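You operate a simulated robot arm through the tools that you are given. There is no shell and no other tool.

You run a simulated robot arm. Do the job below in one go: nothing can be reset, and whatever is moved stays where it is left.

## Task
Let the soak out of the sink and rinse the thick gasket.
Fine: pull the stopper and lay it on the ledge; when the sink is empty rinse the gasket clean under the tap in its basket, stand the basket on the drainer and shut the tap. What is to be rubbed or washed off counts as gone when no trace of it is left.
Where things are to end (x, y in the base frame): sink stopper within 5 cm of [71, 35]; parts basket within 5 cm of [60, -10].

The check looks at the end state, three seconds after you hand in, the way a careful person would. Anything else that was tipped, shoved, dropped, spilled or broken makes it a failure. Lids that push on must go on centred and level and be pressed home; caps that screw on are set level and turned clockwise until they are tight.

## Robot
A 6-joint arm with a two-finger parallel gripper, fixed in place. Base frame: the origin is on the floor under the middle of its stand, x ahead of it, y to its left, z up; the work surface is at about z = 86. Readings come in cm, degrees, newtons and seconds.
With the tool pointing down near the work surface it reaches from about 26 to 68 cm from the base axis. Its first joint turns from -66.0 to 66.0 degrees. Payload 2.9 kg.
The TCP is the grasp point between the finger pads, 3 cm short of the fingertips. In the tool frame z runs along the fingers and y along their closing line. Largest opening 11 cm; finger width 2, thickness 1; the body of the gripper, 4.8 by 11.2 cm, starts 5.5 cm behind the TCP.
Orientation is that of the tool frame in the base frame, as a unit quaternion [w, x, y, z]. With the fingers straight down and closing along the base's y, the tool's x points along the base's -x, its y along +y and its z along -z.

## Interface
- The arm moves only by the tool play_rows. Its argument "rows" is a list that holds one entry, the list of rows, each a list of 7 numbers: the shift along the tool's x, y, z in cm, then the turn, a rotation vector about the tool's x, y, z in rad, then the closure in counts, from 0 (fully open) to 255 (shut). In form: [[[tx, ty, tz, ax, ay, az, hand], ...]]. A call has 1 to 20 rows; each row is the pose to reach, as a shift and turn from the pose commanded when the call began, along the tool's axes at that moment. A row lasts 0.2 s, in which the tool goes at most 5 cm and 8.6 degrees; a call with a longer step from one row to the next is refused whole, and so is a gripper value outside its range. Where a pose cannot be reached the arm comes as near as it can. A force on the tool above 40 N (or 10 N above the force at the start of the call, whichever is more), or a blocked arm, ends the call early, and 0.2 s more pass. Each finger travels about 10.8 cm/s and halts on what it meets, pressing with about 43 N; the grip force reading is that of the motor and also rises with nothing between the fingers. The clock runs only during rows and for 0.2 s after the last one: add rows that repeat a pose to give the fingers time. The reply holds the time, the measured pose of the TCP, the force on the tool along the base axes, the opening and the grip force, in the units named above and with some noise, with the torque about the TCP (base axes, N m) and any sound that the robot's microphone picked up, and new pictures: "views" is both (left out), scene, wrist or none.
- Cameras (640 x 400 px; columns grow to the right, rows downward): "scene" is fixed at [8.48, 44.11, 138.7]; the picture's right is [-0.67, -0.74, 0.00], its down [-0.41, 0.37, -0.83] and it looks along [0.62, -0.56, -0.56] (base axes); focal length 214 px, centre (320, 200). "wrist" rides on the gripper at [7.2, 1.7, -10.3] in the tool frame; the picture's right is [-0.23, 0.97, 0.00], its down [-0.76, -0.18, -0.62] and it looks along [-0.61, -0.14, 0.78] (tool axes); focal length 222 px, centre (320, 200). There is no depth. A picture from a camera that has moved, and an enlarged one, comes with that camera's place and axes in the base frame and with its lens.
- inspect(camera, box): a new picture of the part [left, top, right, bottom] of that camera's present view, enlarged. It takes no simulated time.
- job_done(): hands the job in; it is judged then, once.

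Nothing tells you positions but the pictures and the camera data. Unless the task says otherwise, let go and move clear before handing in.

The tools are called after "Call:" as name(argument=value, ...) on one line, values as JSON. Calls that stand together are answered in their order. play_rows: Moves the arm, as the interface text tells. Its arguments: {"type":"object","properties":{"rows":{"type":"array"},"views":{"type":"string","enum":["both","scene","wrist","none"]}},"required":["rows"]} The other tools are called the same way: inspect (camera, box) takes an enlarged picture of a part of a camera's view; job_done () hands the job in.

At the start:

```text
t: 0.0
position: [38.14, 7.1, 130.71]
tcp_rot: [0.001, 0.0, 1.0, 0.0]
force: [0.1, -0.4, 0.1]
ft_torque: [0.0, 0.01, 0.01]
gripper_width: 10.99
grasp_force: 0.1
```

scene: 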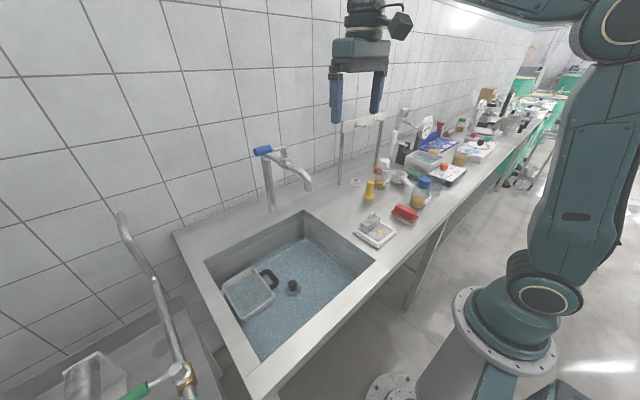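
wrist: 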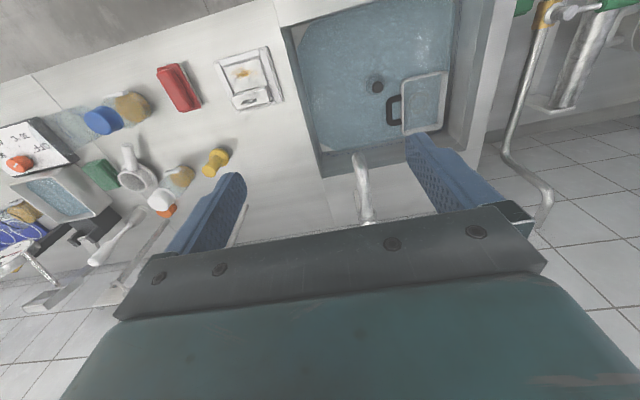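

I see a sink full of water with a basket and a stopper knob in it, a tap with a blue lever behind it, and items on the counter. I'll look closer before moving.

Call:
inspect(camera="scene", box=[180, 120, 420, 380])

Call:
inspect(camera="wrist", box=[200, 0, 520, 240])

Call:
inspect(camera="scene", box=[210, 220, 330, 320])

Call:
inspect(camera="scene", box=[240, 130, 340, 220])

```text
1.54 times, centred on (300, 250) of scene
camera zoom: at [8.48, 44.11, 138.7], right [-0.67, -0.74, 0.0], down [-0.41, 0.37, -0.83], along [0.62, -0.56, -0.56], focal length 330 px, centre (351, 123)
```

zoom: 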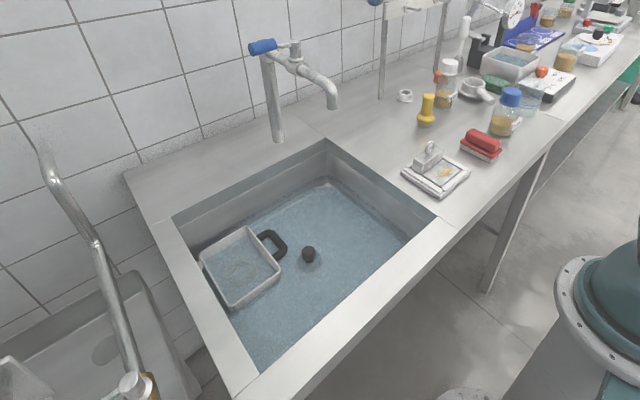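

```text
1.67 times, centred on (360, 120) of wrist
camera zoom: at [30.87, 8.82, 140.99], right [0.23, 0.97, 0.0], down [0.76, -0.18, 0.62], along [0.61, -0.14, -0.78], focal length 370 px, centre (253, 333)
```

zoom: 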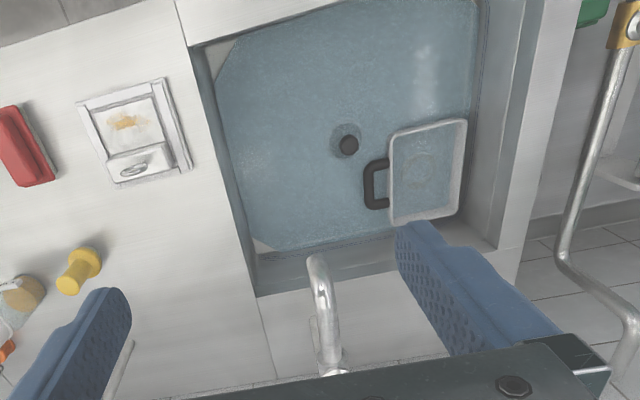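

```text
4.00 times, centred on (270, 270) of scene
camera zoom: at [8.48, 44.11, 138.7], right [-0.67, -0.74, 0.0], down [-0.41, 0.37, -0.83], along [0.62, -0.56, -0.56], focal length 858 px, centre (520, -80)
```

zoom: 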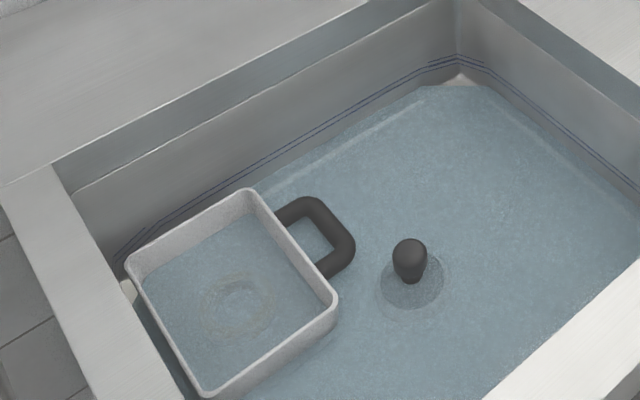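

```text
4.44 times, centred on (290, 175) of scene
camera zoom: at [8.48, 44.11, 138.7], right [-0.67, -0.74, 0.0], down [-0.41, 0.37, -0.83], along [0.62, -0.56, -0.56], focal length 953 px, centre (453, 311)
```

zoom: 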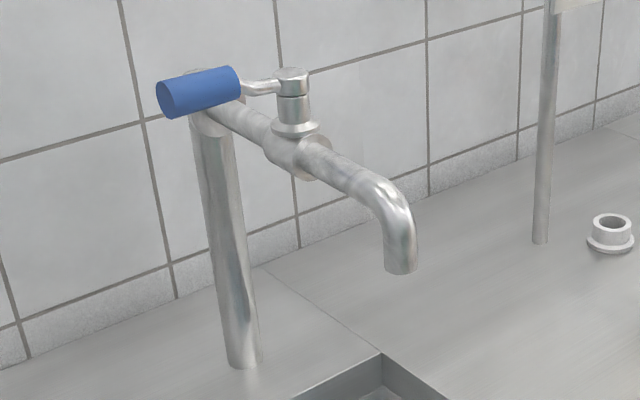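

The sink (x about 30–65, y about 2–41) holds water, with the stopper knob near (48, 21, 75.6) and the basket around (55, 33) with its handle towards −y. The tap spout ends near (50, 11, 107), with a blue lever near z 116. I'll move over the stopper and yaw towards it for a better look.

Call:
play_rows(rows=[[[-1, 3, 1, 0, 0, -0.1, 0], [-2, 6, 3, 0, 0, -0.2, 0], [-3, 9, 5, 0, 0, -0.3, 0], [-4, 12, 7, 0, 0, -0.4, 0], [-5, 14, 9, 0, 0, -0.436, 0], [-5, 14, 9, 0, 0, -0.436, 0]]])

```text
t: 1.4
position: [43.28, 21.13, 121.66]
tcp_rot: [0.0, -0.216, 0.976, 0.0]
force: [-0.2, -0.3, -0.3]
ft_torque: [-0.02, 0.02, 0.01]
gripper_width: 10.96
grasp_force: 0.1
camera wrist: at [35.87, 19.59, 131.92], right [-0.21, 0.98, 0.0], down [0.76, 0.16, 0.62], along [0.61, 0.13, -0.78], focal length 222 px, centre (320, 200)
```

scene: 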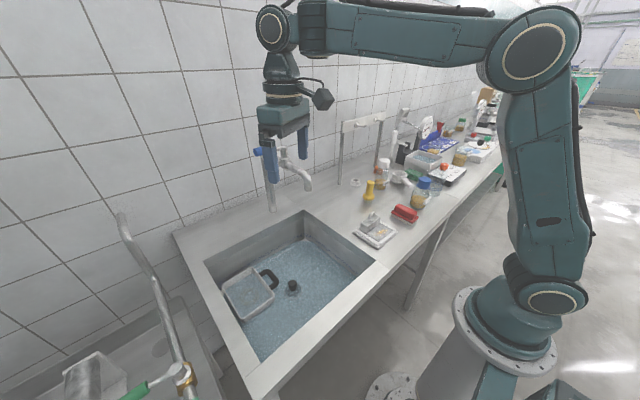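
wrist: 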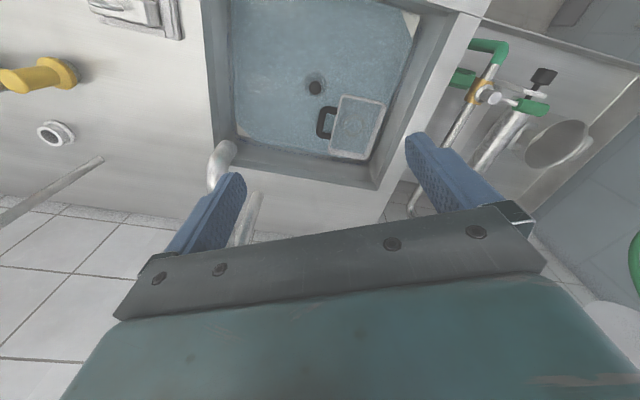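

The arm is above the stopper with clear room, and I can see a wall behind the ledge. Next I'll test, in free air, whether a tilted tool can reach the ledge spot near (67.5, 32.5).

Call:
play_rows(rows=[[[-3.3, 0, 1, 0, -0.08, 0, 0], [-6.6, 0, 3, 0, -0.16, 0, 0], [-9.9, 0, 5, 0, -0.24, 0, 0], [-13.2, 0, 7, 0, -0.32, 0, 0], [-16.5, 0, 9, 0, -0.4, 0, 0], [-19.8, 0, 11, 0, -0.48, 0, 0], [-23.1, 0, 13, 0, -0.56, 0, 0], [-26, 0.3, 15, 0, -0.61, 0, 0], [-26, 0.3, 15, 0, -0.61, 0, 0]]])

```text
t: 3.4
position: [66.77, 32.3, 106.73]
tcp_rot: [0.295, -0.206, 0.931, 0.065]
force: [1.1, -0.6, -0.9]
ft_torque: [0.0, 0.0, 0.02]
gripper_width: 11.0
grasp_force: 0.0
camera wrist: at [55.31, 28.9, 111.1], right [-0.24, 0.96, 0.13], down [0.32, -0.05, 0.95], along [0.92, 0.27, -0.29], focal length 222 px, centre (320, 200)
```

scene: 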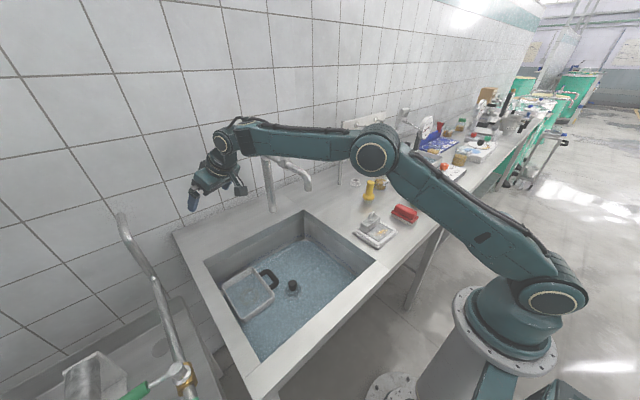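
wrist: 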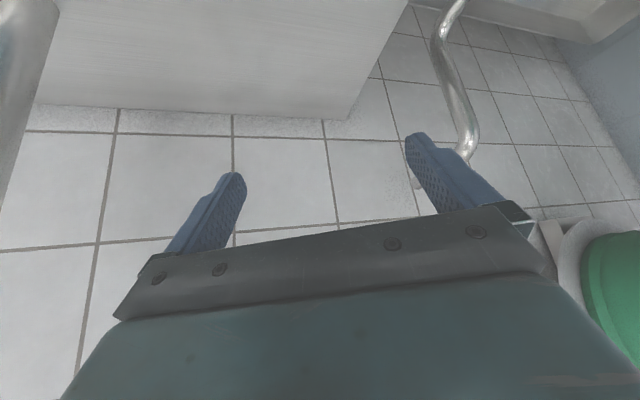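

The tilted pose (34°) reached (66.8, 32.3) without trouble. I'll check it also reaches low enough to set something down there.

Call:
play_rows(rows=[[[2.1, 0, 3, 0, 0, 0, 0], [4.2, 0, 6, 0, 0, 0, 0], [7.45, 0, 10.66, 0, 0, 0, 0], [7.45, 0, 10.66, 0, 0, 0, 0]]])

```text
refused: row 3 steps farther than a row can; nothing moved
```

Call:
play_rows(rows=[[[2.1, 0, 3, 0, 0, 0, 0], [4.2, 0, 6, 0, 0, 0, 0], [6, 0, 8.6, 0, 0, 0, 0], [7.45, 0, 10.66, 0, 0, 0, 0], [7.45, 0, 10.66, 0, 0, 0, 0]]])

```text
t: 4.6
position: [66.74, 32.25, 93.75]
tcp_rot: [0.293, -0.206, 0.931, 0.064]
force: [-0.5, 0.5, 0.1]
ft_torque: [0.01, 0.01, 0.02]
gripper_width: 10.99
grasp_force: 0.0
camera wrist: at [55.28, 28.87, 97.95], right [-0.24, 0.96, 0.13], down [0.32, -0.05, 0.95], along [0.92, 0.27, -0.29], focal length 222 px, centre (320, 200)
```

scene: 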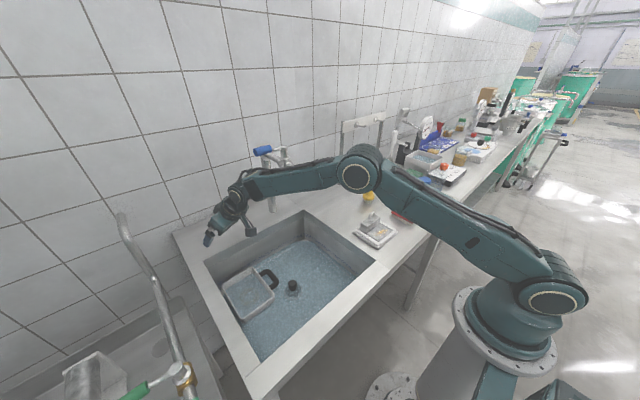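
wrist: 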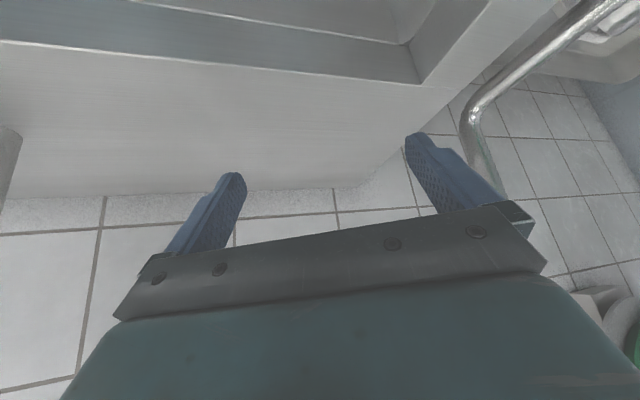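

The low pose also works, so I'll use this same tilt to pull the stopper and set it down unrotated. Next I retreat to above the stopper, with the fingers partly closed.

Call:
play_rows(rows=[[[-2.29, 0, -3.27, 0, 0, 0, 50], [1.31, -0.46, -5.78, 0, 0, 0, 116], [4.9, -0.93, -8.29, 0, 0, 0, 116], [8.5, -1.39, -10.81, 0, 0, 0, 116], [12.09, -1.86, -13.32, 0, 0, 0, 116], [15.69, -2.32, -15.83, 0, 0, 0, 116], [17.98, -2.32, -12.56, 0, 0, 0, 116], [20.27, -2.32, -9.29, 0, 0, 0, 116], [20.27, -2.32, -9.29, 0, 0, 0, 116]]])

```text
t: 6.6
position: [47.55, 20.81, 89.71]
tcp_rot: [0.294, -0.207, 0.931, 0.065]
force: [-0.2, -0.5, 0.2]
ft_torque: [0.04, -0.02, 0.03]
gripper_width: 6.0
grasp_force: 0.1
camera wrist: at [36.12, 17.32, 94.03], right [-0.24, 0.96, 0.13], down [0.32, -0.05, 0.95], along [0.92, 0.27, -0.29], focal length 222 px, centre (320, 200)
```

scene: 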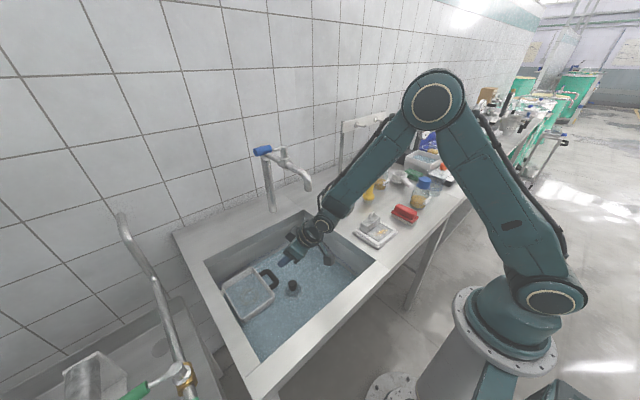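
wrist: 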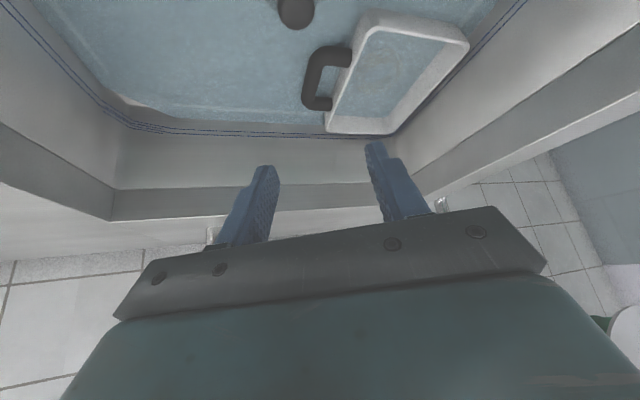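

Call:
inspect(camera="wrist", box=[200, 0, 520, 200])

Call:
inspect(camera="scene", box=[240, 210, 340, 310])

```text
2.00 times, centred on (360, 100) of wrist
camera zoom: at [36.12, 17.32, 94.03], right [-0.24, 0.96, 0.13], down [0.32, -0.05, 0.95], along [0.92, 0.27, -0.29], focal length 444 px, centre (240, 400)
```

zoom: 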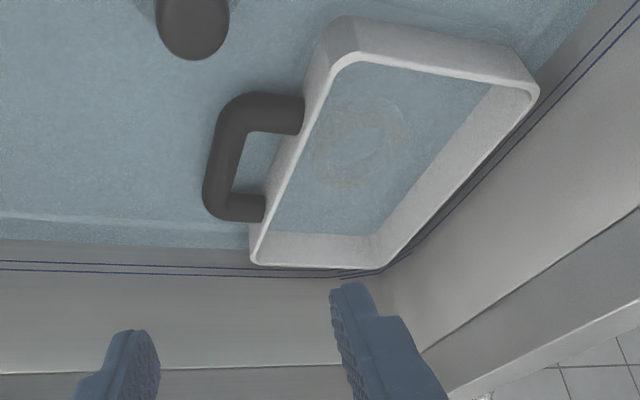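

```text
4.00 times, centred on (290, 260) of scene
camera zoom: at [8.48, 44.11, 138.7], right [-0.67, -0.74, 0.0], down [-0.41, 0.37, -0.83], along [0.62, -0.56, -0.56], focal length 858 px, centre (440, -40)
```

zoom: 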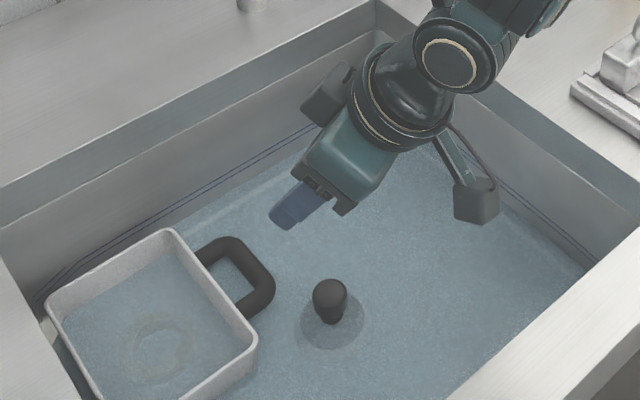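

The knob stands alone with free space for the fingers on both sides, and the handle bar is about 3 cm off. I'll descend around it.

Call:
play_rows(rows=[[[2.21, 0.01, 3.24, 0, 0, 0, 116], [4.42, 0.02, 6.48, 0, 0, 0, 116], [6.63, 0.04, 9.7, 0, 0, 0, 116], [8.0, 0.05, 11.7, 0, 0, 0, 116], [8.84, 0.05, 12.95, 0, 0, 0, 116], [8.84, 0.05, 12.95, 0, 0, 0, 116]]])

Call:
inspect(camera="scene", box=[250, 230, 350, 310])

```text
t: 8.0
position: [47.93, 21.05, 74.04]
tcp_rot: [0.294, -0.207, 0.931, 0.064]
force: [-0.3, -0.3, 0.2]
ft_torque: [-0.01, -0.03, 0.02]
gripper_width: 6.02
grasp_force: 0.0
camera wrist: at [36.4, 17.59, 78.34], right [-0.24, 0.96, 0.13], down [0.32, -0.05, 0.95], along [0.92, 0.27, -0.29], focal length 222 px, centre (320, 200)
```

scene: 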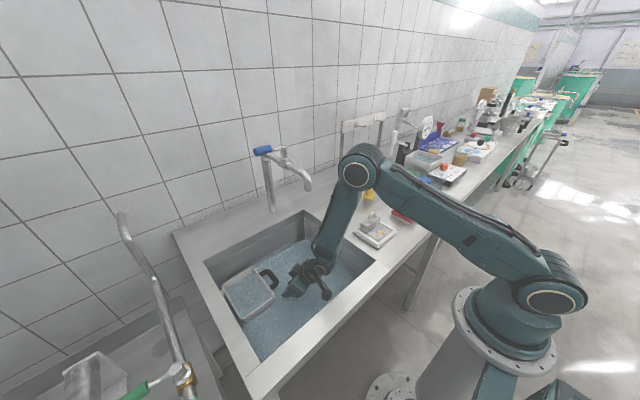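
wrist: 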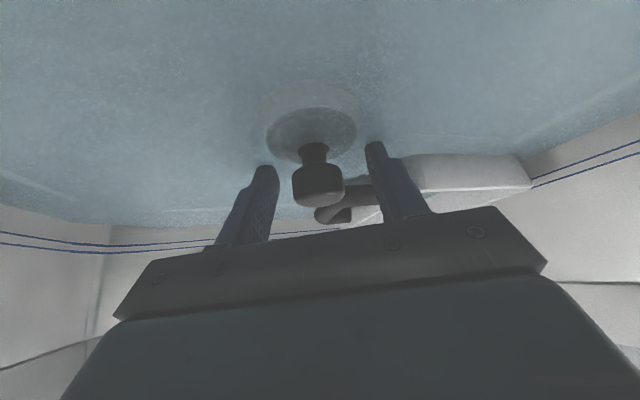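

```text
5.00 times, centred on (300, 270) of scene
camera zoom: at [8.48, 44.11, 138.7], right [-0.67, -0.74, 0.0], down [-0.41, 0.37, -0.83], along [0.62, -0.56, -0.56], focal length 1072 px, centre (420, -150)
```

zoom: 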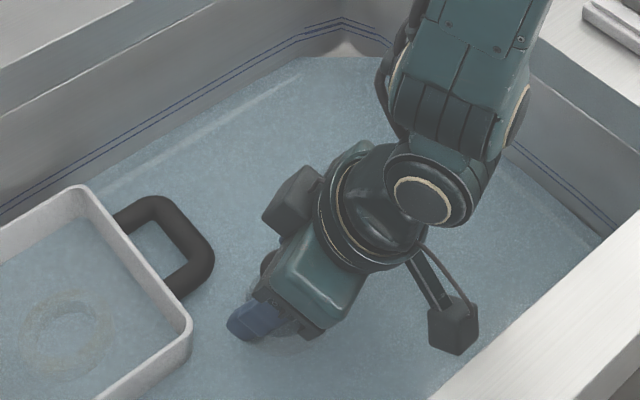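

The knob is centred between the fingers at the grasp point. I'll close on it.

Call:
play_rows(rows=[[[0, 0, 0, 0, 0, 0, 255], [0, 0, 0, 0, 0, 0, 255], [0, 0, 0, 0, 0, 0, 255], [0, 0, 0, 0, 0, 0, 255]]], views="wrist")

```text
t: 9.0
position: [47.82, 21.02, 74.18]
tcp_rot: [0.294, -0.206, 0.931, 0.064]
force: [-0.6, -0.5, -0.1]
ft_torque: [-0.03, -0.03, 0.0]
gripper_width: 5.02
grasp_force: 43.0
camera wrist: at [36.4, 17.59, 78.38], right [-0.24, 0.96, 0.13], down [0.32, -0.05, 0.95], along [0.92, 0.27, -0.29], focal length 222 px, centre (320, 200)
```

wrist: 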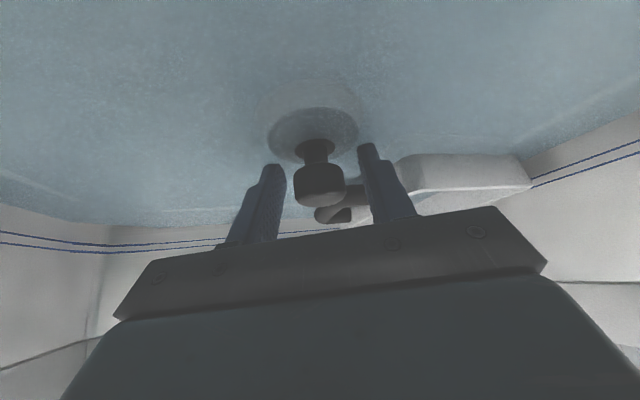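

The fingertips met the wider stopper disc below the knob (opening 5 cm). I'll open, rise about 1.4 cm so the pads meet only the knob, and close again.

Call:
play_rows(rows=[[[0, 0, 0, 0, 0, 0, 116], [0, 0, 0, 0, 0, 0, 116], [-0.44, 0, -1.4, 0, 0, 0, 116], [-0.44, 0, -1.4, 0, 0, 0, 116], [-0.44, 0, -1.4, 0, 0, 0, 255], [-0.44, 0, -1.4, 0, 0, 0, 255], [-0.44, 0, -1.4, 0, 0, 0, 255], [-0.44, 0, -1.4, 0, 0, 0, 255]]], views="wrist")

```text
t: 10.8
position: [47.46, 20.67, 75.48]
tcp_rot: [0.293, -0.206, 0.931, 0.064]
force: [-0.6, -0.3, 1.4]
ft_torque: [0.04, 0.05, 0.02]
gripper_width: 2.78
grasp_force: 42.7
camera wrist: at [35.95, 17.37, 79.77], right [-0.24, 0.96, 0.13], down [0.32, -0.05, 0.95], along [0.92, 0.27, -0.29], focal length 222 px, centre (320, 200)
```

wrist: 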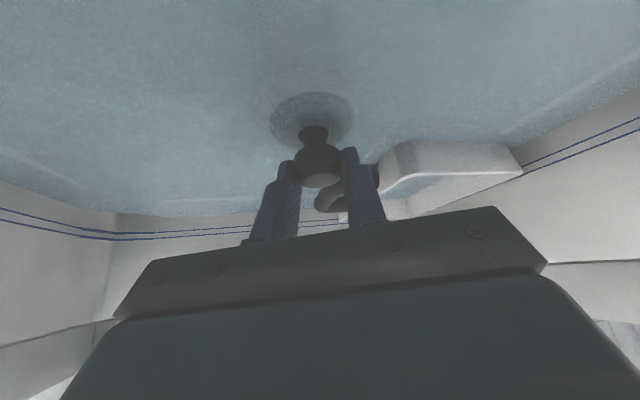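

The knob is held at 2.8 cm width. I'll pull straight up gently.

Call:
play_rows(rows=[[[-0.29, 0, -0.41, 0, 0, 0, 255], [-0.57, 0, -0.82, 0, 0, 0, 255], [-1.14, 0, -1.64, 0, 0, 0, 255], [-1.72, 0, -2.46, 0, 0, 0, 255], [-2.86, 0, -4.09, 0, 0, 0, 255], [-2.86, 0, -4.09, 0, 0, 0, 255]]], views="both")

```text
t: 12.2
position: [47.45, 20.84, 80.51]
tcp_rot: [0.294, -0.206, 0.931, 0.064]
force: [-0.2, 0.5, 0.3]
ft_torque: [-0.02, -0.02, 0.0]
gripper_width: 2.74
grasp_force: 42.5
camera wrist: at [35.99, 17.39, 84.76], right [-0.24, 0.96, 0.13], down [0.32, -0.05, 0.95], along [0.92, 0.27, -0.29], focal length 222 px, centre (320, 200)
```

scene: 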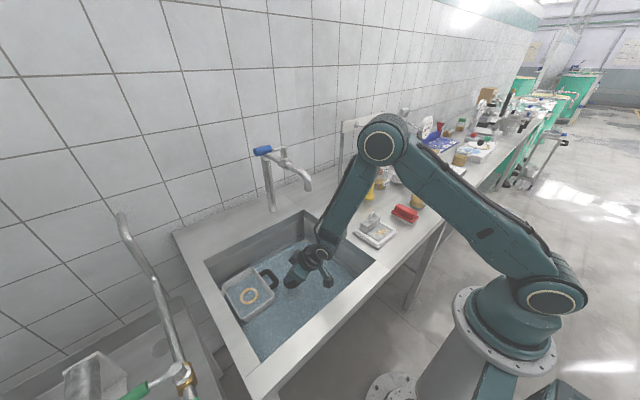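
wrist: 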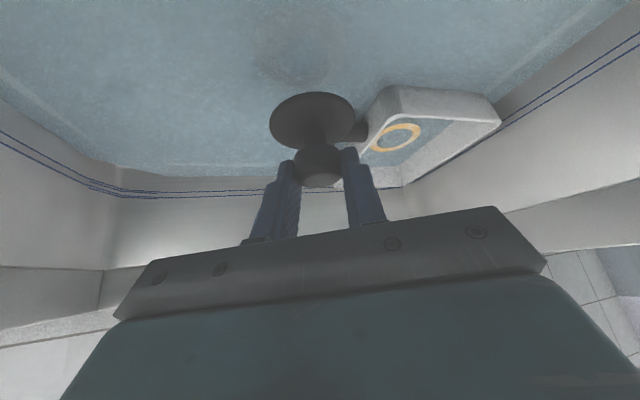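

The stopper is out and water is draining; the gasket's dirty ring is now visible in the basket. I'll lift it clear and carry it over to the ledge at the same tilt.

Call:
play_rows(rows=[[[-2.65, 0, -3.79, 0, 0, 0, 255], [-5.29, 0, -7.57, 0, 0, 0, 255], [-7.94, 0, -11.36, 0, 0, 0, 255], [-10.58, 0, -15.14, 0, 0, 0, 255], [-13.9, 0.39, -12.83, 0, 0, 0, 255], [-17.21, 0.78, -10.51, 0, 0, 0, 255], [-20.53, 1.18, -8.2, 0, 0, 0, 255], [-23.84, 1.57, -5.88, 0, 0, 0, 255], [-27.16, 1.96, -3.57, 0, 0, 0, 255], [-30.47, 2.35, -1.25, 0, 0, 0, 255], [-30.47, 2.35, -1.25, 0, 0, 0, 255]]], views="both")

Call:
inspect(camera="scene", box=[180, 140, 300, 240])

Call:
inspect(camera="scene", box=[200, 220, 380, 340])

```text
t: 14.6
position: [68.41, 33.35, 98.97]
tcp_rot: [0.294, -0.207, 0.931, 0.065]
force: [0.0, -0.2, 0.4]
ft_torque: [0.01, -0.03, 0.02]
gripper_width: 2.72
grasp_force: 42.8
camera wrist: at [57.0, 29.82, 103.24], right [-0.24, 0.96, 0.13], down [0.32, -0.05, 0.95], along [0.92, 0.27, -0.29], focal length 222 px, centre (320, 200)
```

scene: 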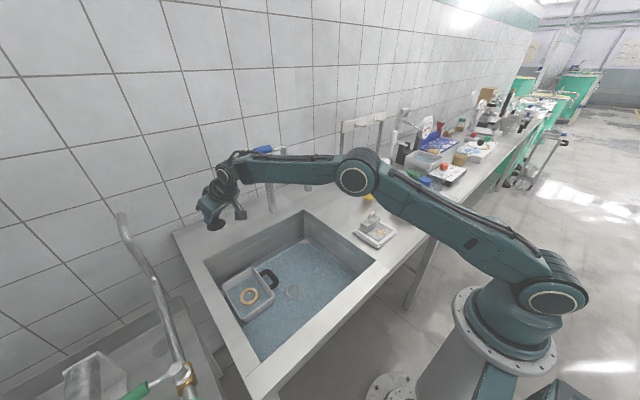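
wrist: 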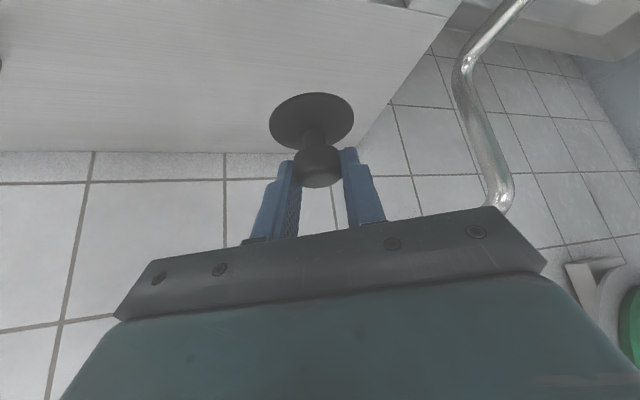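

```text
4.00 times, centred on (240, 190) of scene
camera zoom: at [8.48, 44.11, 138.7], right [-0.67, -0.74, 0.0], down [-0.41, 0.37, -0.83], along [0.62, -0.56, -0.56], focal length 858 px, centre (640, 240)
```

zoom: 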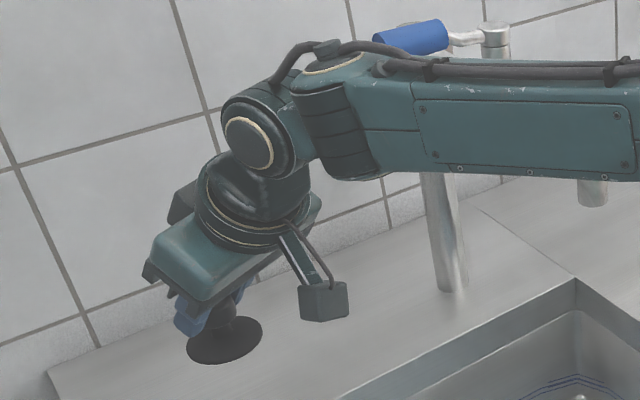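

```text
3.33 times, centred on (290, 280) of scene
camera zoom: at [8.48, 44.11, 138.7], right [-0.67, -0.74, 0.0], down [-0.41, 0.37, -0.83], along [0.62, -0.56, -0.56], focal length 715 px, centre (420, -67)
```

zoom: 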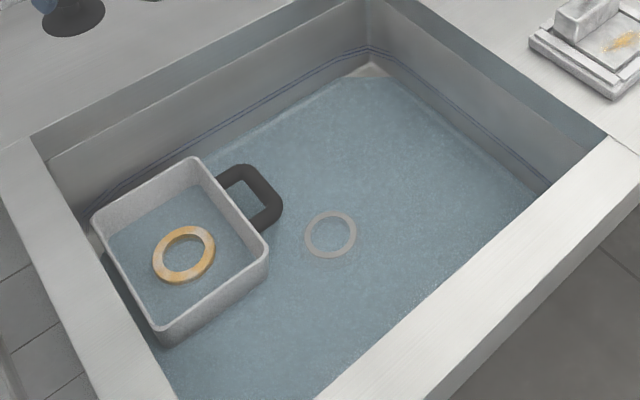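

The stopper hangs level over the ledge near (69, 33.6). I'll lower it most of the way and look again.

Call:
play_rows(rows=[[[1.14, 0, 1.64, 0, 0, 0, 255], [2.29, 0, 3.27, 0, 0, 0, 255], [2.86, 0, 4.09, 0, 0, 0, 255], [2.86, 0, 4.09, 0, 0, 0, 255]]], views="wrist")

Call:
inspect(camera="scene", box=[180, 170, 280, 250])

```text
t: 15.6
position: [68.42, 33.3, 93.94]
tcp_rot: [0.293, -0.206, 0.931, 0.064]
force: [0.2, -0.4, 0.1]
ft_torque: [0.02, -0.01, -0.01]
gripper_width: 2.74
grasp_force: 43.2
camera wrist: at [57.01, 29.83, 98.18], right [-0.24, 0.96, 0.13], down [0.32, -0.05, 0.95], along [0.92, 0.27, -0.29], focal length 222 px, centre (320, 200)
```

wrist: 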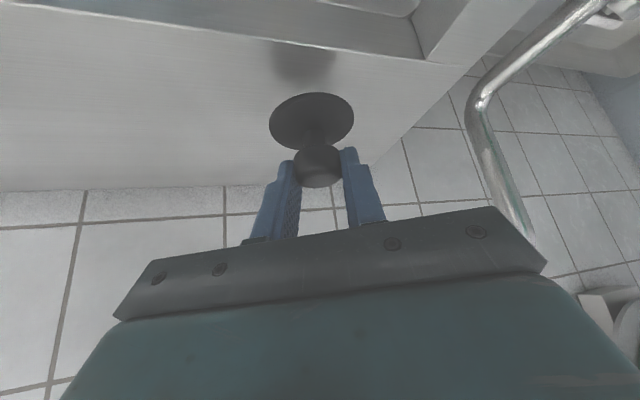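

```text
5.00 times, centred on (230, 210) of scene
camera zoom: at [8.48, 44.11, 138.7], right [-0.67, -0.74, 0.0], down [-0.41, 0.37, -0.83], along [0.62, -0.56, -0.56], focal length 1072 px, centre (770, 150)
```

zoom: 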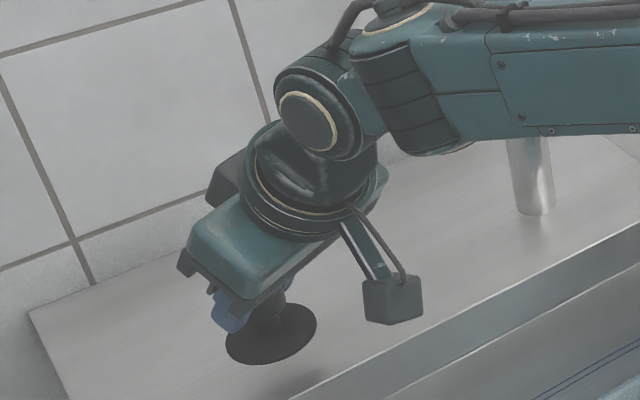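

The ledge is clear under the stopper. I'll shift it 1 cm further back from the sink edge, then lower slowly to feel for contact.

Call:
play_rows(rows=[[[-0.81, 0, 0.56, 0, 0, 0, 255], [-0.52, 0, 0.97, 0, 0, 0, 255], [-0.41, 0, 1.13, 0, 0, 0, 255], [-0.3, 0, 1.3, 0, 0, 0, 255], [-0.24, 0, 1.38, 0, 0, 0, 255], [-0.24, 0, 1.38, 0, 0, 0, 255]]], views="wrist")

```text
t: 17.0
position: [69.27, 33.59, 92.93]
tcp_rot: [0.294, -0.207, 0.931, 0.065]
force: [-0.5, 0.2, -0.6]
ft_torque: [-0.01, -0.01, 0.01]
gripper_width: 2.71
grasp_force: 43.6
camera wrist: at [57.86, 30.19, 97.22], right [-0.24, 0.96, 0.13], down [0.32, -0.05, 0.95], along [0.92, 0.27, -0.29], focal length 222 px, centre (320, 200)
```

wrist: 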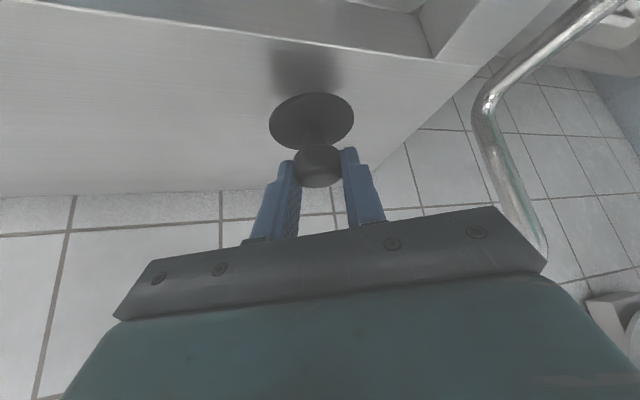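

Call:
play_rows(rows=[[[0.14, 0, 0.2, 0, 0, 0, 255], [0.29, 0, 0.41, 0, 0, 0, 255], [0.43, 0, 0.61, 0, 0, 0, 255], [0.57, 0, 0.82, 0, 0, 0, 255], [0.57, 0, 0.82, 0, 0, 0, 255]]], views="wrist")

```text
t: 18.2
position: [69.29, 33.66, 91.81]
tcp_rot: [0.294, -0.207, 0.931, 0.065]
force: [0.2, 0.5, 0.5]
ft_torque: [-0.02, -0.02, 0.0]
gripper_width: 2.72
grasp_force: 43.5
camera wrist: at [57.85, 30.23, 96.16], right [-0.24, 0.96, 0.13], down [0.32, -0.05, 0.95], along [0.92, 0.27, -0.29], focal length 222 px, centre (320, 200)
```

wrist: 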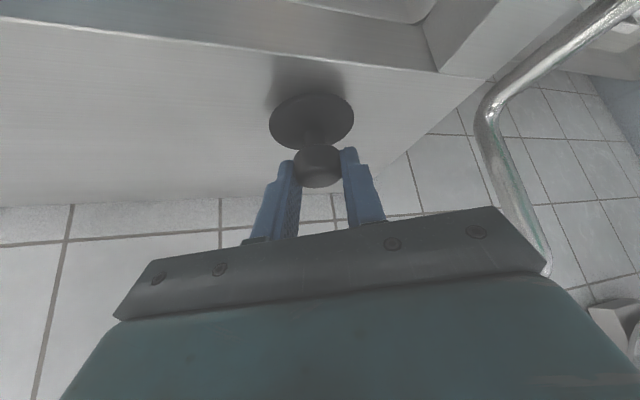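

Call:
play_rows(rows=[[[0.11, 0, 0.16, 0, 0, 0, 255], [0.23, 0, 0.33, 0, 0, 0, 255], [0.34, 0, 0.49, 0, 0, 0, 255], [0.46, 0, 0.65, 0, 0, 0, 255], [0.46, 0, 0.65, 0, 0, 0, 255]]], views="wrist")

```text
t: 19.4
position: [69.49, 33.73, 91.56]
tcp_rot: [0.298, -0.206, 0.93, 0.066]
force: [-7.0, -3.3, 25.9]
ft_torque: [0.0, 0.31, 0.03]
gripper_width: 2.71
grasp_force: 43.1
camera wrist: at [57.95, 30.24, 95.81], right [-0.24, 0.96, 0.13], down [0.31, -0.05, 0.95], along [0.92, 0.27, -0.28], focal length 222 px, centre (320, 200)
```

wrist: 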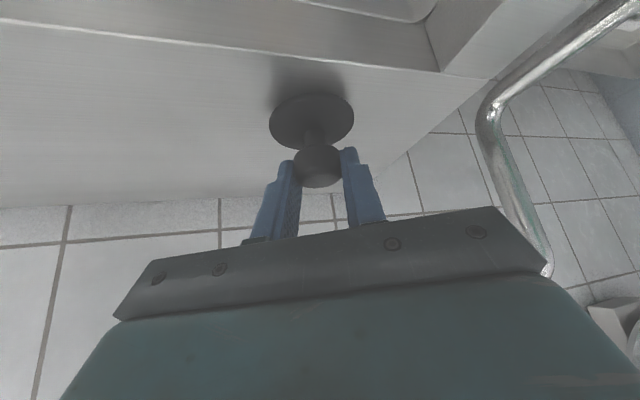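

Contact with the ledge at z ≈ 91.6 (26 N). I'll ease the push off, release, and retreat up and back along the tool axis.

Call:
play_rows(rows=[[[-0.15, 0, -0.2, 0, 0, 0, 255], [-0.29, 0, -0.41, 0, 0, 0, 255], [-0.29, 0, -0.41, 0, 0, 0, 255], [-0.29, 0, -0.41, 0, 0, 0, 200], [-0.29, 0, -0.41, 0, 0, 0, 150], [-0.29, 0, -0.41, 0, 0, 0, 116], [-0.29, 0, -0.41, 0, 0, 0, 116]]], views="wrist")

```text
t: 21.0
position: [69.35, 33.71, 91.69]
tcp_rot: [0.292, -0.206, 0.932, 0.064]
force: [0.2, 0.0, 0.4]
ft_torque: [-0.04, 0.01, 0.0]
gripper_width: 5.98
grasp_force: 0.1
camera wrist: at [57.84, 30.18, 95.88], right [-0.24, 0.96, 0.13], down [0.32, -0.05, 0.95], along [0.92, 0.27, -0.29], focal length 222 px, centre (320, 200)
```

wrist: 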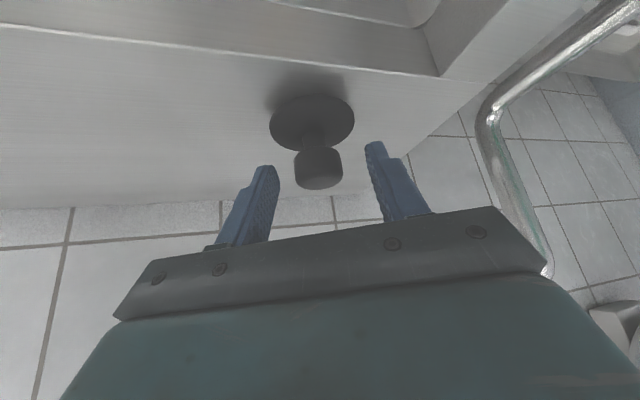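

The stopper stands on the ledge by itself. Retreating along the tool axis.

Call:
play_rows(rows=[[[0, 0, -3, 0, 0, 0, 116], [0, 0, -7, 0, 0, 0, 116], [0, 0, -11, 0, 0, 0, 116], [0, 0, -15, 0, 0, 0, 116], [0, 0, -19, 0, 0, 0, 116], [0, 0, -19, 0, 0, 0, 116]]])

Call:
inspect(camera="scene", box=[180, 170, 380, 340])

```text
t: 22.4
position: [59.35, 29.05, 107.12]
tcp_rot: [0.293, -0.206, 0.931, 0.065]
force: [-0.1, -0.2, -0.7]
ft_torque: [0.02, -0.01, 0.01]
gripper_width: 5.99
grasp_force: 0.2
camera wrist: at [47.91, 25.63, 111.42], right [-0.24, 0.96, 0.13], down [0.32, -0.05, 0.95], along [0.92, 0.27, -0.29], focal length 222 px, centre (320, 200)
```

scene: 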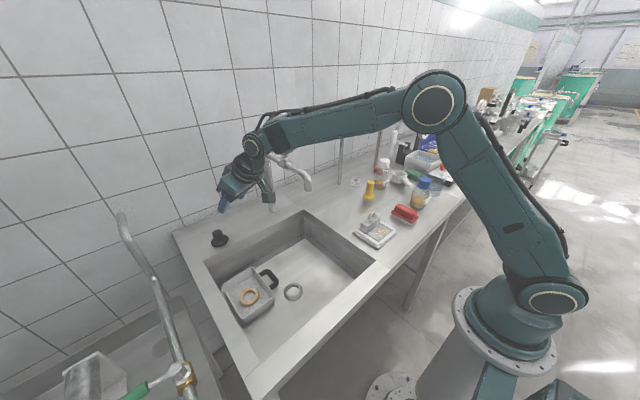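
wrist: 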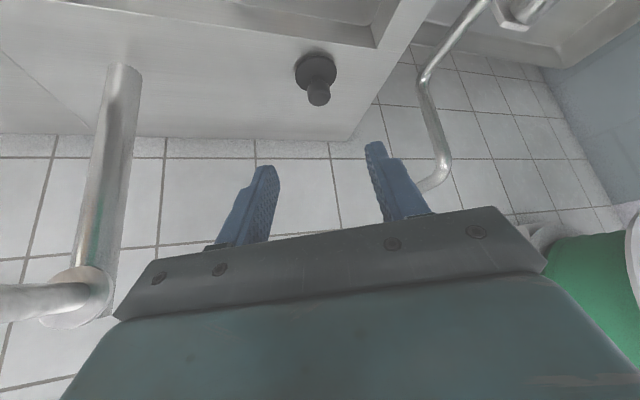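

```text
2.35 times, centred on (280, 255) of scene
camera zoom: at [8.48, 44.11, 138.7], right [-0.67, -0.74, 0.0], down [-0.41, 0.37, -0.83], along [0.62, -0.56, -0.56], focal length 505 px, centre (414, 71)
```

zoom: 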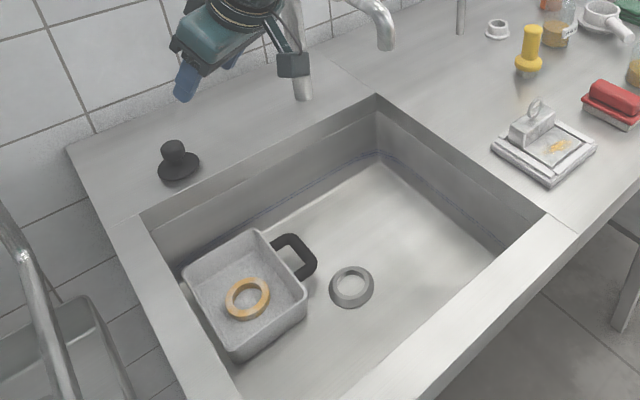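

The sink is empty and the stopper stands upright on the ledge. Next I'll go back to a vertical tool over the near side of the sink to get a good look at the basket and drain.

Call:
play_rows(rows=[[[3.71, 0.435, -1.17, 0, 0.102, 0, 60], [7.43, 0.87, -2.35, 0, 0.204, 0, 0], [11.14, 1.31, -3.52, 0, 0.306, 0, 0], [14.85, 1.74, -4.69, 0, 0.408, 0, 0], [18.57, 2.18, -5.87, 0, 0.51, 0, 0], [22.28, 2.61, -7.04, 0, 0.612, 0, 0], [22.28, 2.61, -7.04, 0, 0.612, 0, 0]]])

Call:
inspect(camera="scene", box=[215, 240, 335, 330])

Call:
inspect(camera="scene", box=[200, 200, 260, 260])

Call:
inspect(camera="scene", box=[320, 160, 480, 260])

```text
t: 24.0
position: [38.08, 21.91, 100.26]
tcp_rot: [-0.001, -0.216, 0.976, -0.001]
force: [0.1, 0.1, -0.8]
ft_torque: [-0.01, -0.01, 0.0]
gripper_width: 10.99
grasp_force: 0.0
camera wrist: at [30.77, 20.38, 110.58], right [-0.21, 0.98, 0.0], down [0.77, 0.16, 0.62], along [0.61, 0.13, -0.78], focal length 222 px, centre (320, 200)
```

scene: 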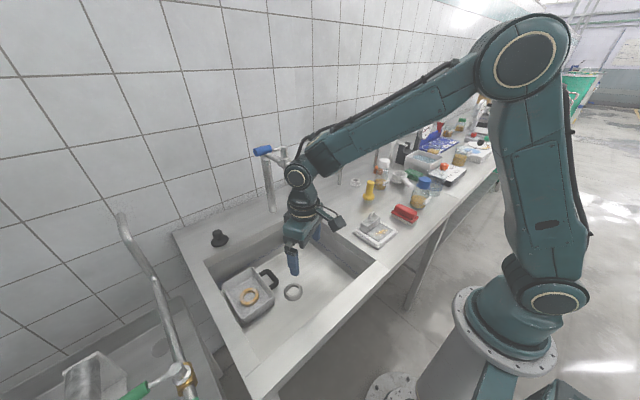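
wrist: 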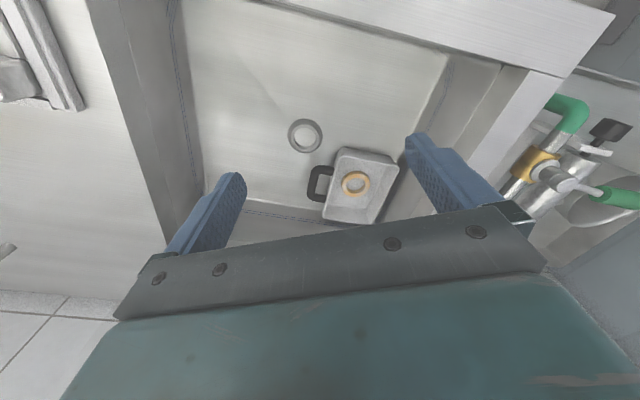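

```text
4.44 times, centred on (275, 285) of scene
camera zoom: at [8.48, 44.11, 138.7], right [-0.67, -0.74, 0.0], down [-0.41, 0.37, -0.83], along [0.62, -0.56, -0.56], focal length 953 px, centre (520, -178)
```

zoom: 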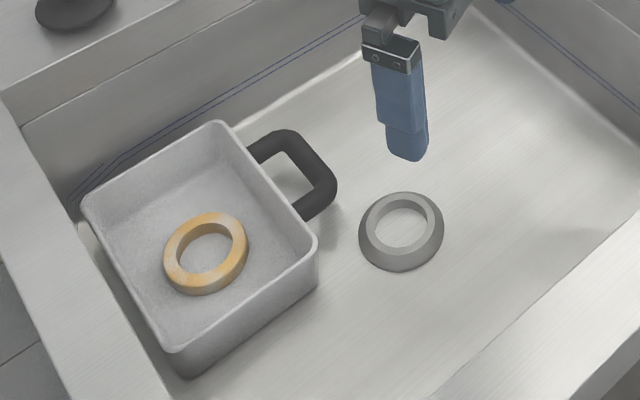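

```text
6.67 times, centred on (230, 230) of scene
camera zoom: at [8.48, 44.11, 138.7], right [-0.67, -0.74, 0.0], down [-0.41, 0.37, -0.83], along [0.62, -0.56, -0.56], focal length 1430 px, centre (920, 0)
```

zoom: 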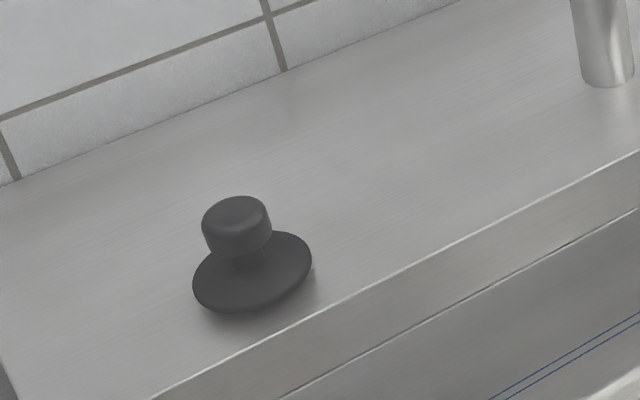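

```text
4.00 times, centred on (400, 210) of scene
camera zoom: at [8.48, 44.11, 138.7], right [-0.67, -0.74, 0.0], down [-0.41, 0.37, -0.83], along [0.62, -0.56, -0.56], focal length 858 px, centre (0, 160)
```

zoom: 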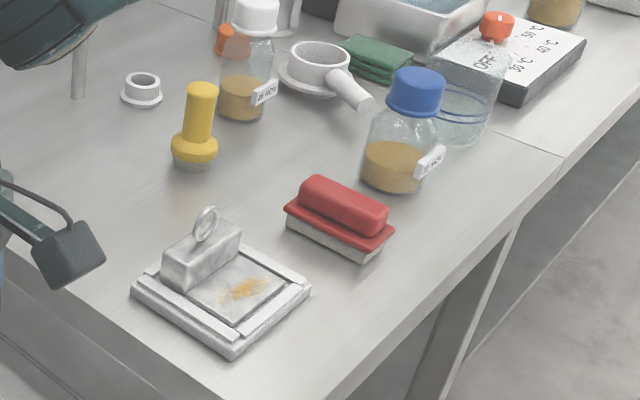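

The empty sink shows a raised drain ring, and the gasket lies in the basket with orange soil on it. Before touching the tap, I'll look at its lever from above with the wrist camera.

Call:
play_rows(rows=[[[0, 0, -4.6, 0, 0, 0, 0], [0, 0, -9.2, 0, 0, 0, 0], [0, 0, -13.8, 0, 0, 0, 0], [0, 0, -18.4, 0, 0, 0, 0], [0, 0, -23, 0, 0, 0, 0], [0, 0, -27.6, 0, 0, 0, 0], [0, 0, -32, 0, 0, 0, 0], [-2.5, -3.15, -32, 0, 0, 0.0872, 0], [-5, -6.3, -32, 0, 0, 0.1744, 0], [-7.5, -9.46, -32, 0, 0, 0.2616, 0], [-10, -12.6, -32, 0, 0, 0.3488, 0], [-12.5, -15.76, -32, 0, 0, 0.436, 0], [-12.5, -15.76, -32, 0, 0, 0.436, 0]]])

Call:
inspect(camera="wrist", box=[200, 0, 460, 220])

```text
t: 26.8
position: [51.28, 12.33, 128.38]
tcp_rot: [0.001, 0.001, 1.0, -0.001]
force: [-0.2, 0.0, 0.5]
ft_torque: [-0.03, 0.05, 0.02]
gripper_width: 10.99
grasp_force: 0.1
out of reach, approached as far as the arm can: row 9, 10, 11, 12, 13
camera wrist: at [43.94, 14.04, 138.68], right [0.23, 0.97, 0.0], down [0.76, -0.18, 0.62], along [0.61, -0.14, -0.78], focal length 222 px, centre (320, 200)
```

scene: 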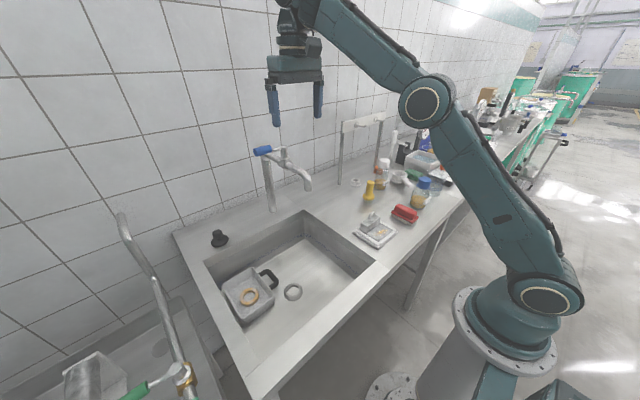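
wrist: 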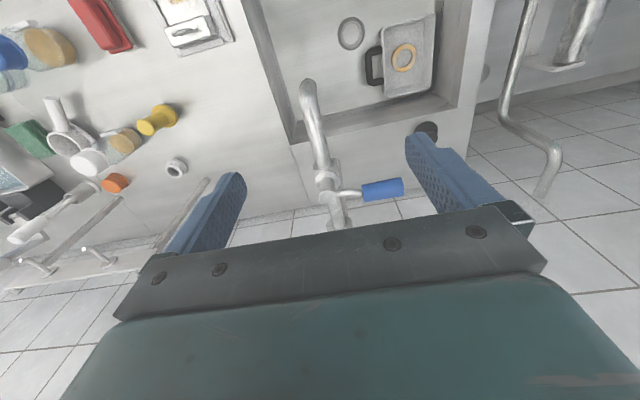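

```text
1.82 times, centred on (330, 110) of wrist
camera zoom: at [43.94, 14.04, 138.68], right [0.23, 0.97, 0.0], down [0.76, -0.18, 0.62], along [0.61, -0.14, -0.78], focal length 404 px, centre (302, 364)
```

zoom: 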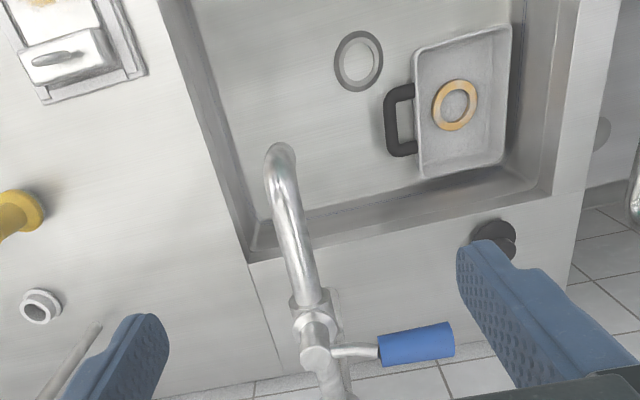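

The tap lever points along +y (perpendicular to the spout, so shut), with its blue grip at about (60.5, 15–20, 117.4) and its stem at (60.7, 11.2). I'll open the tap first, then hold the basket under the stream; for that I back off and yaw the gripper so it closes across the lever.

Call:
play_rows(rows=[[[2, 1, 0, 0, 0, 0.13, 0], [4, 2, 0, 0, 0, 0.26, 0], [6, 3, 0, 0, 0, 0.39, 0], [8, 4, 0, 0, 0, 0.52, 0], [9.3, 5, 0, 0, 0, 0.65, 0], [9.3, 5.7, 0, 0, 0, 0.78, 0], [9.3, 5.7, 0, 0, 0, 0.91, 0], [9.3, 5.7, 0, 0, 0, 1.04, 0], [9.3, 5.7, 0, 0, 0, 1.17, 0], [9.3, 5.7, 0, 0, 0, 1.3, 0], [9.3, 5.7, 0, 0, 0, 1.44, 0], [9.3, 5.7, 0, 0, 0, 1.571, 0], [9.3, 5.7, 0, 0, 0, 1.571, 0]]])

```text
t: 29.6
position: [41.95, 18.04, 128.36]
tcp_rot: [0.001, 0.708, 0.706, -0.001]
force: [0.3, 0.6, -0.7]
ft_torque: [0.04, 0.0, 0.02]
gripper_width: 10.99
grasp_force: 0.2
camera wrist: at [43.66, 25.23, 138.73], right [0.97, -0.23, 0.0], down [-0.18, -0.76, 0.62], along [-0.14, -0.61, -0.78], focal length 222 px, centre (320, 200)
```

scene: 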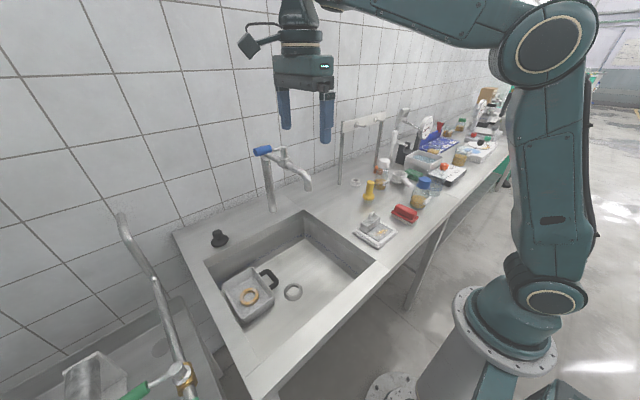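
wrist: 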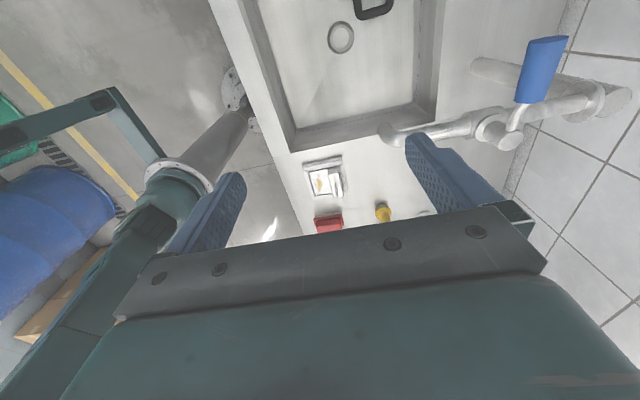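

Call:
inspect(camera="wrist", box=[370, 20, 640, 180])

```text
2.37 times, centred on (505, 100) of wrist
camera zoom: at [43.66, 25.23, 138.73], right [0.97, -0.23, 0.0], down [-0.18, -0.76, 0.62], along [-0.14, -0.61, -0.78], focal length 526 px, centre (-118, 437)
```

zoom: 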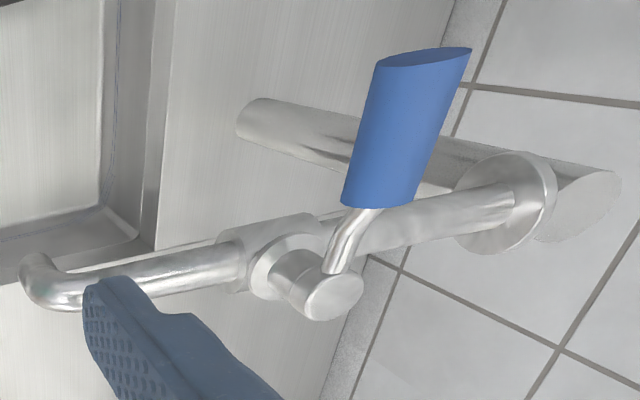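

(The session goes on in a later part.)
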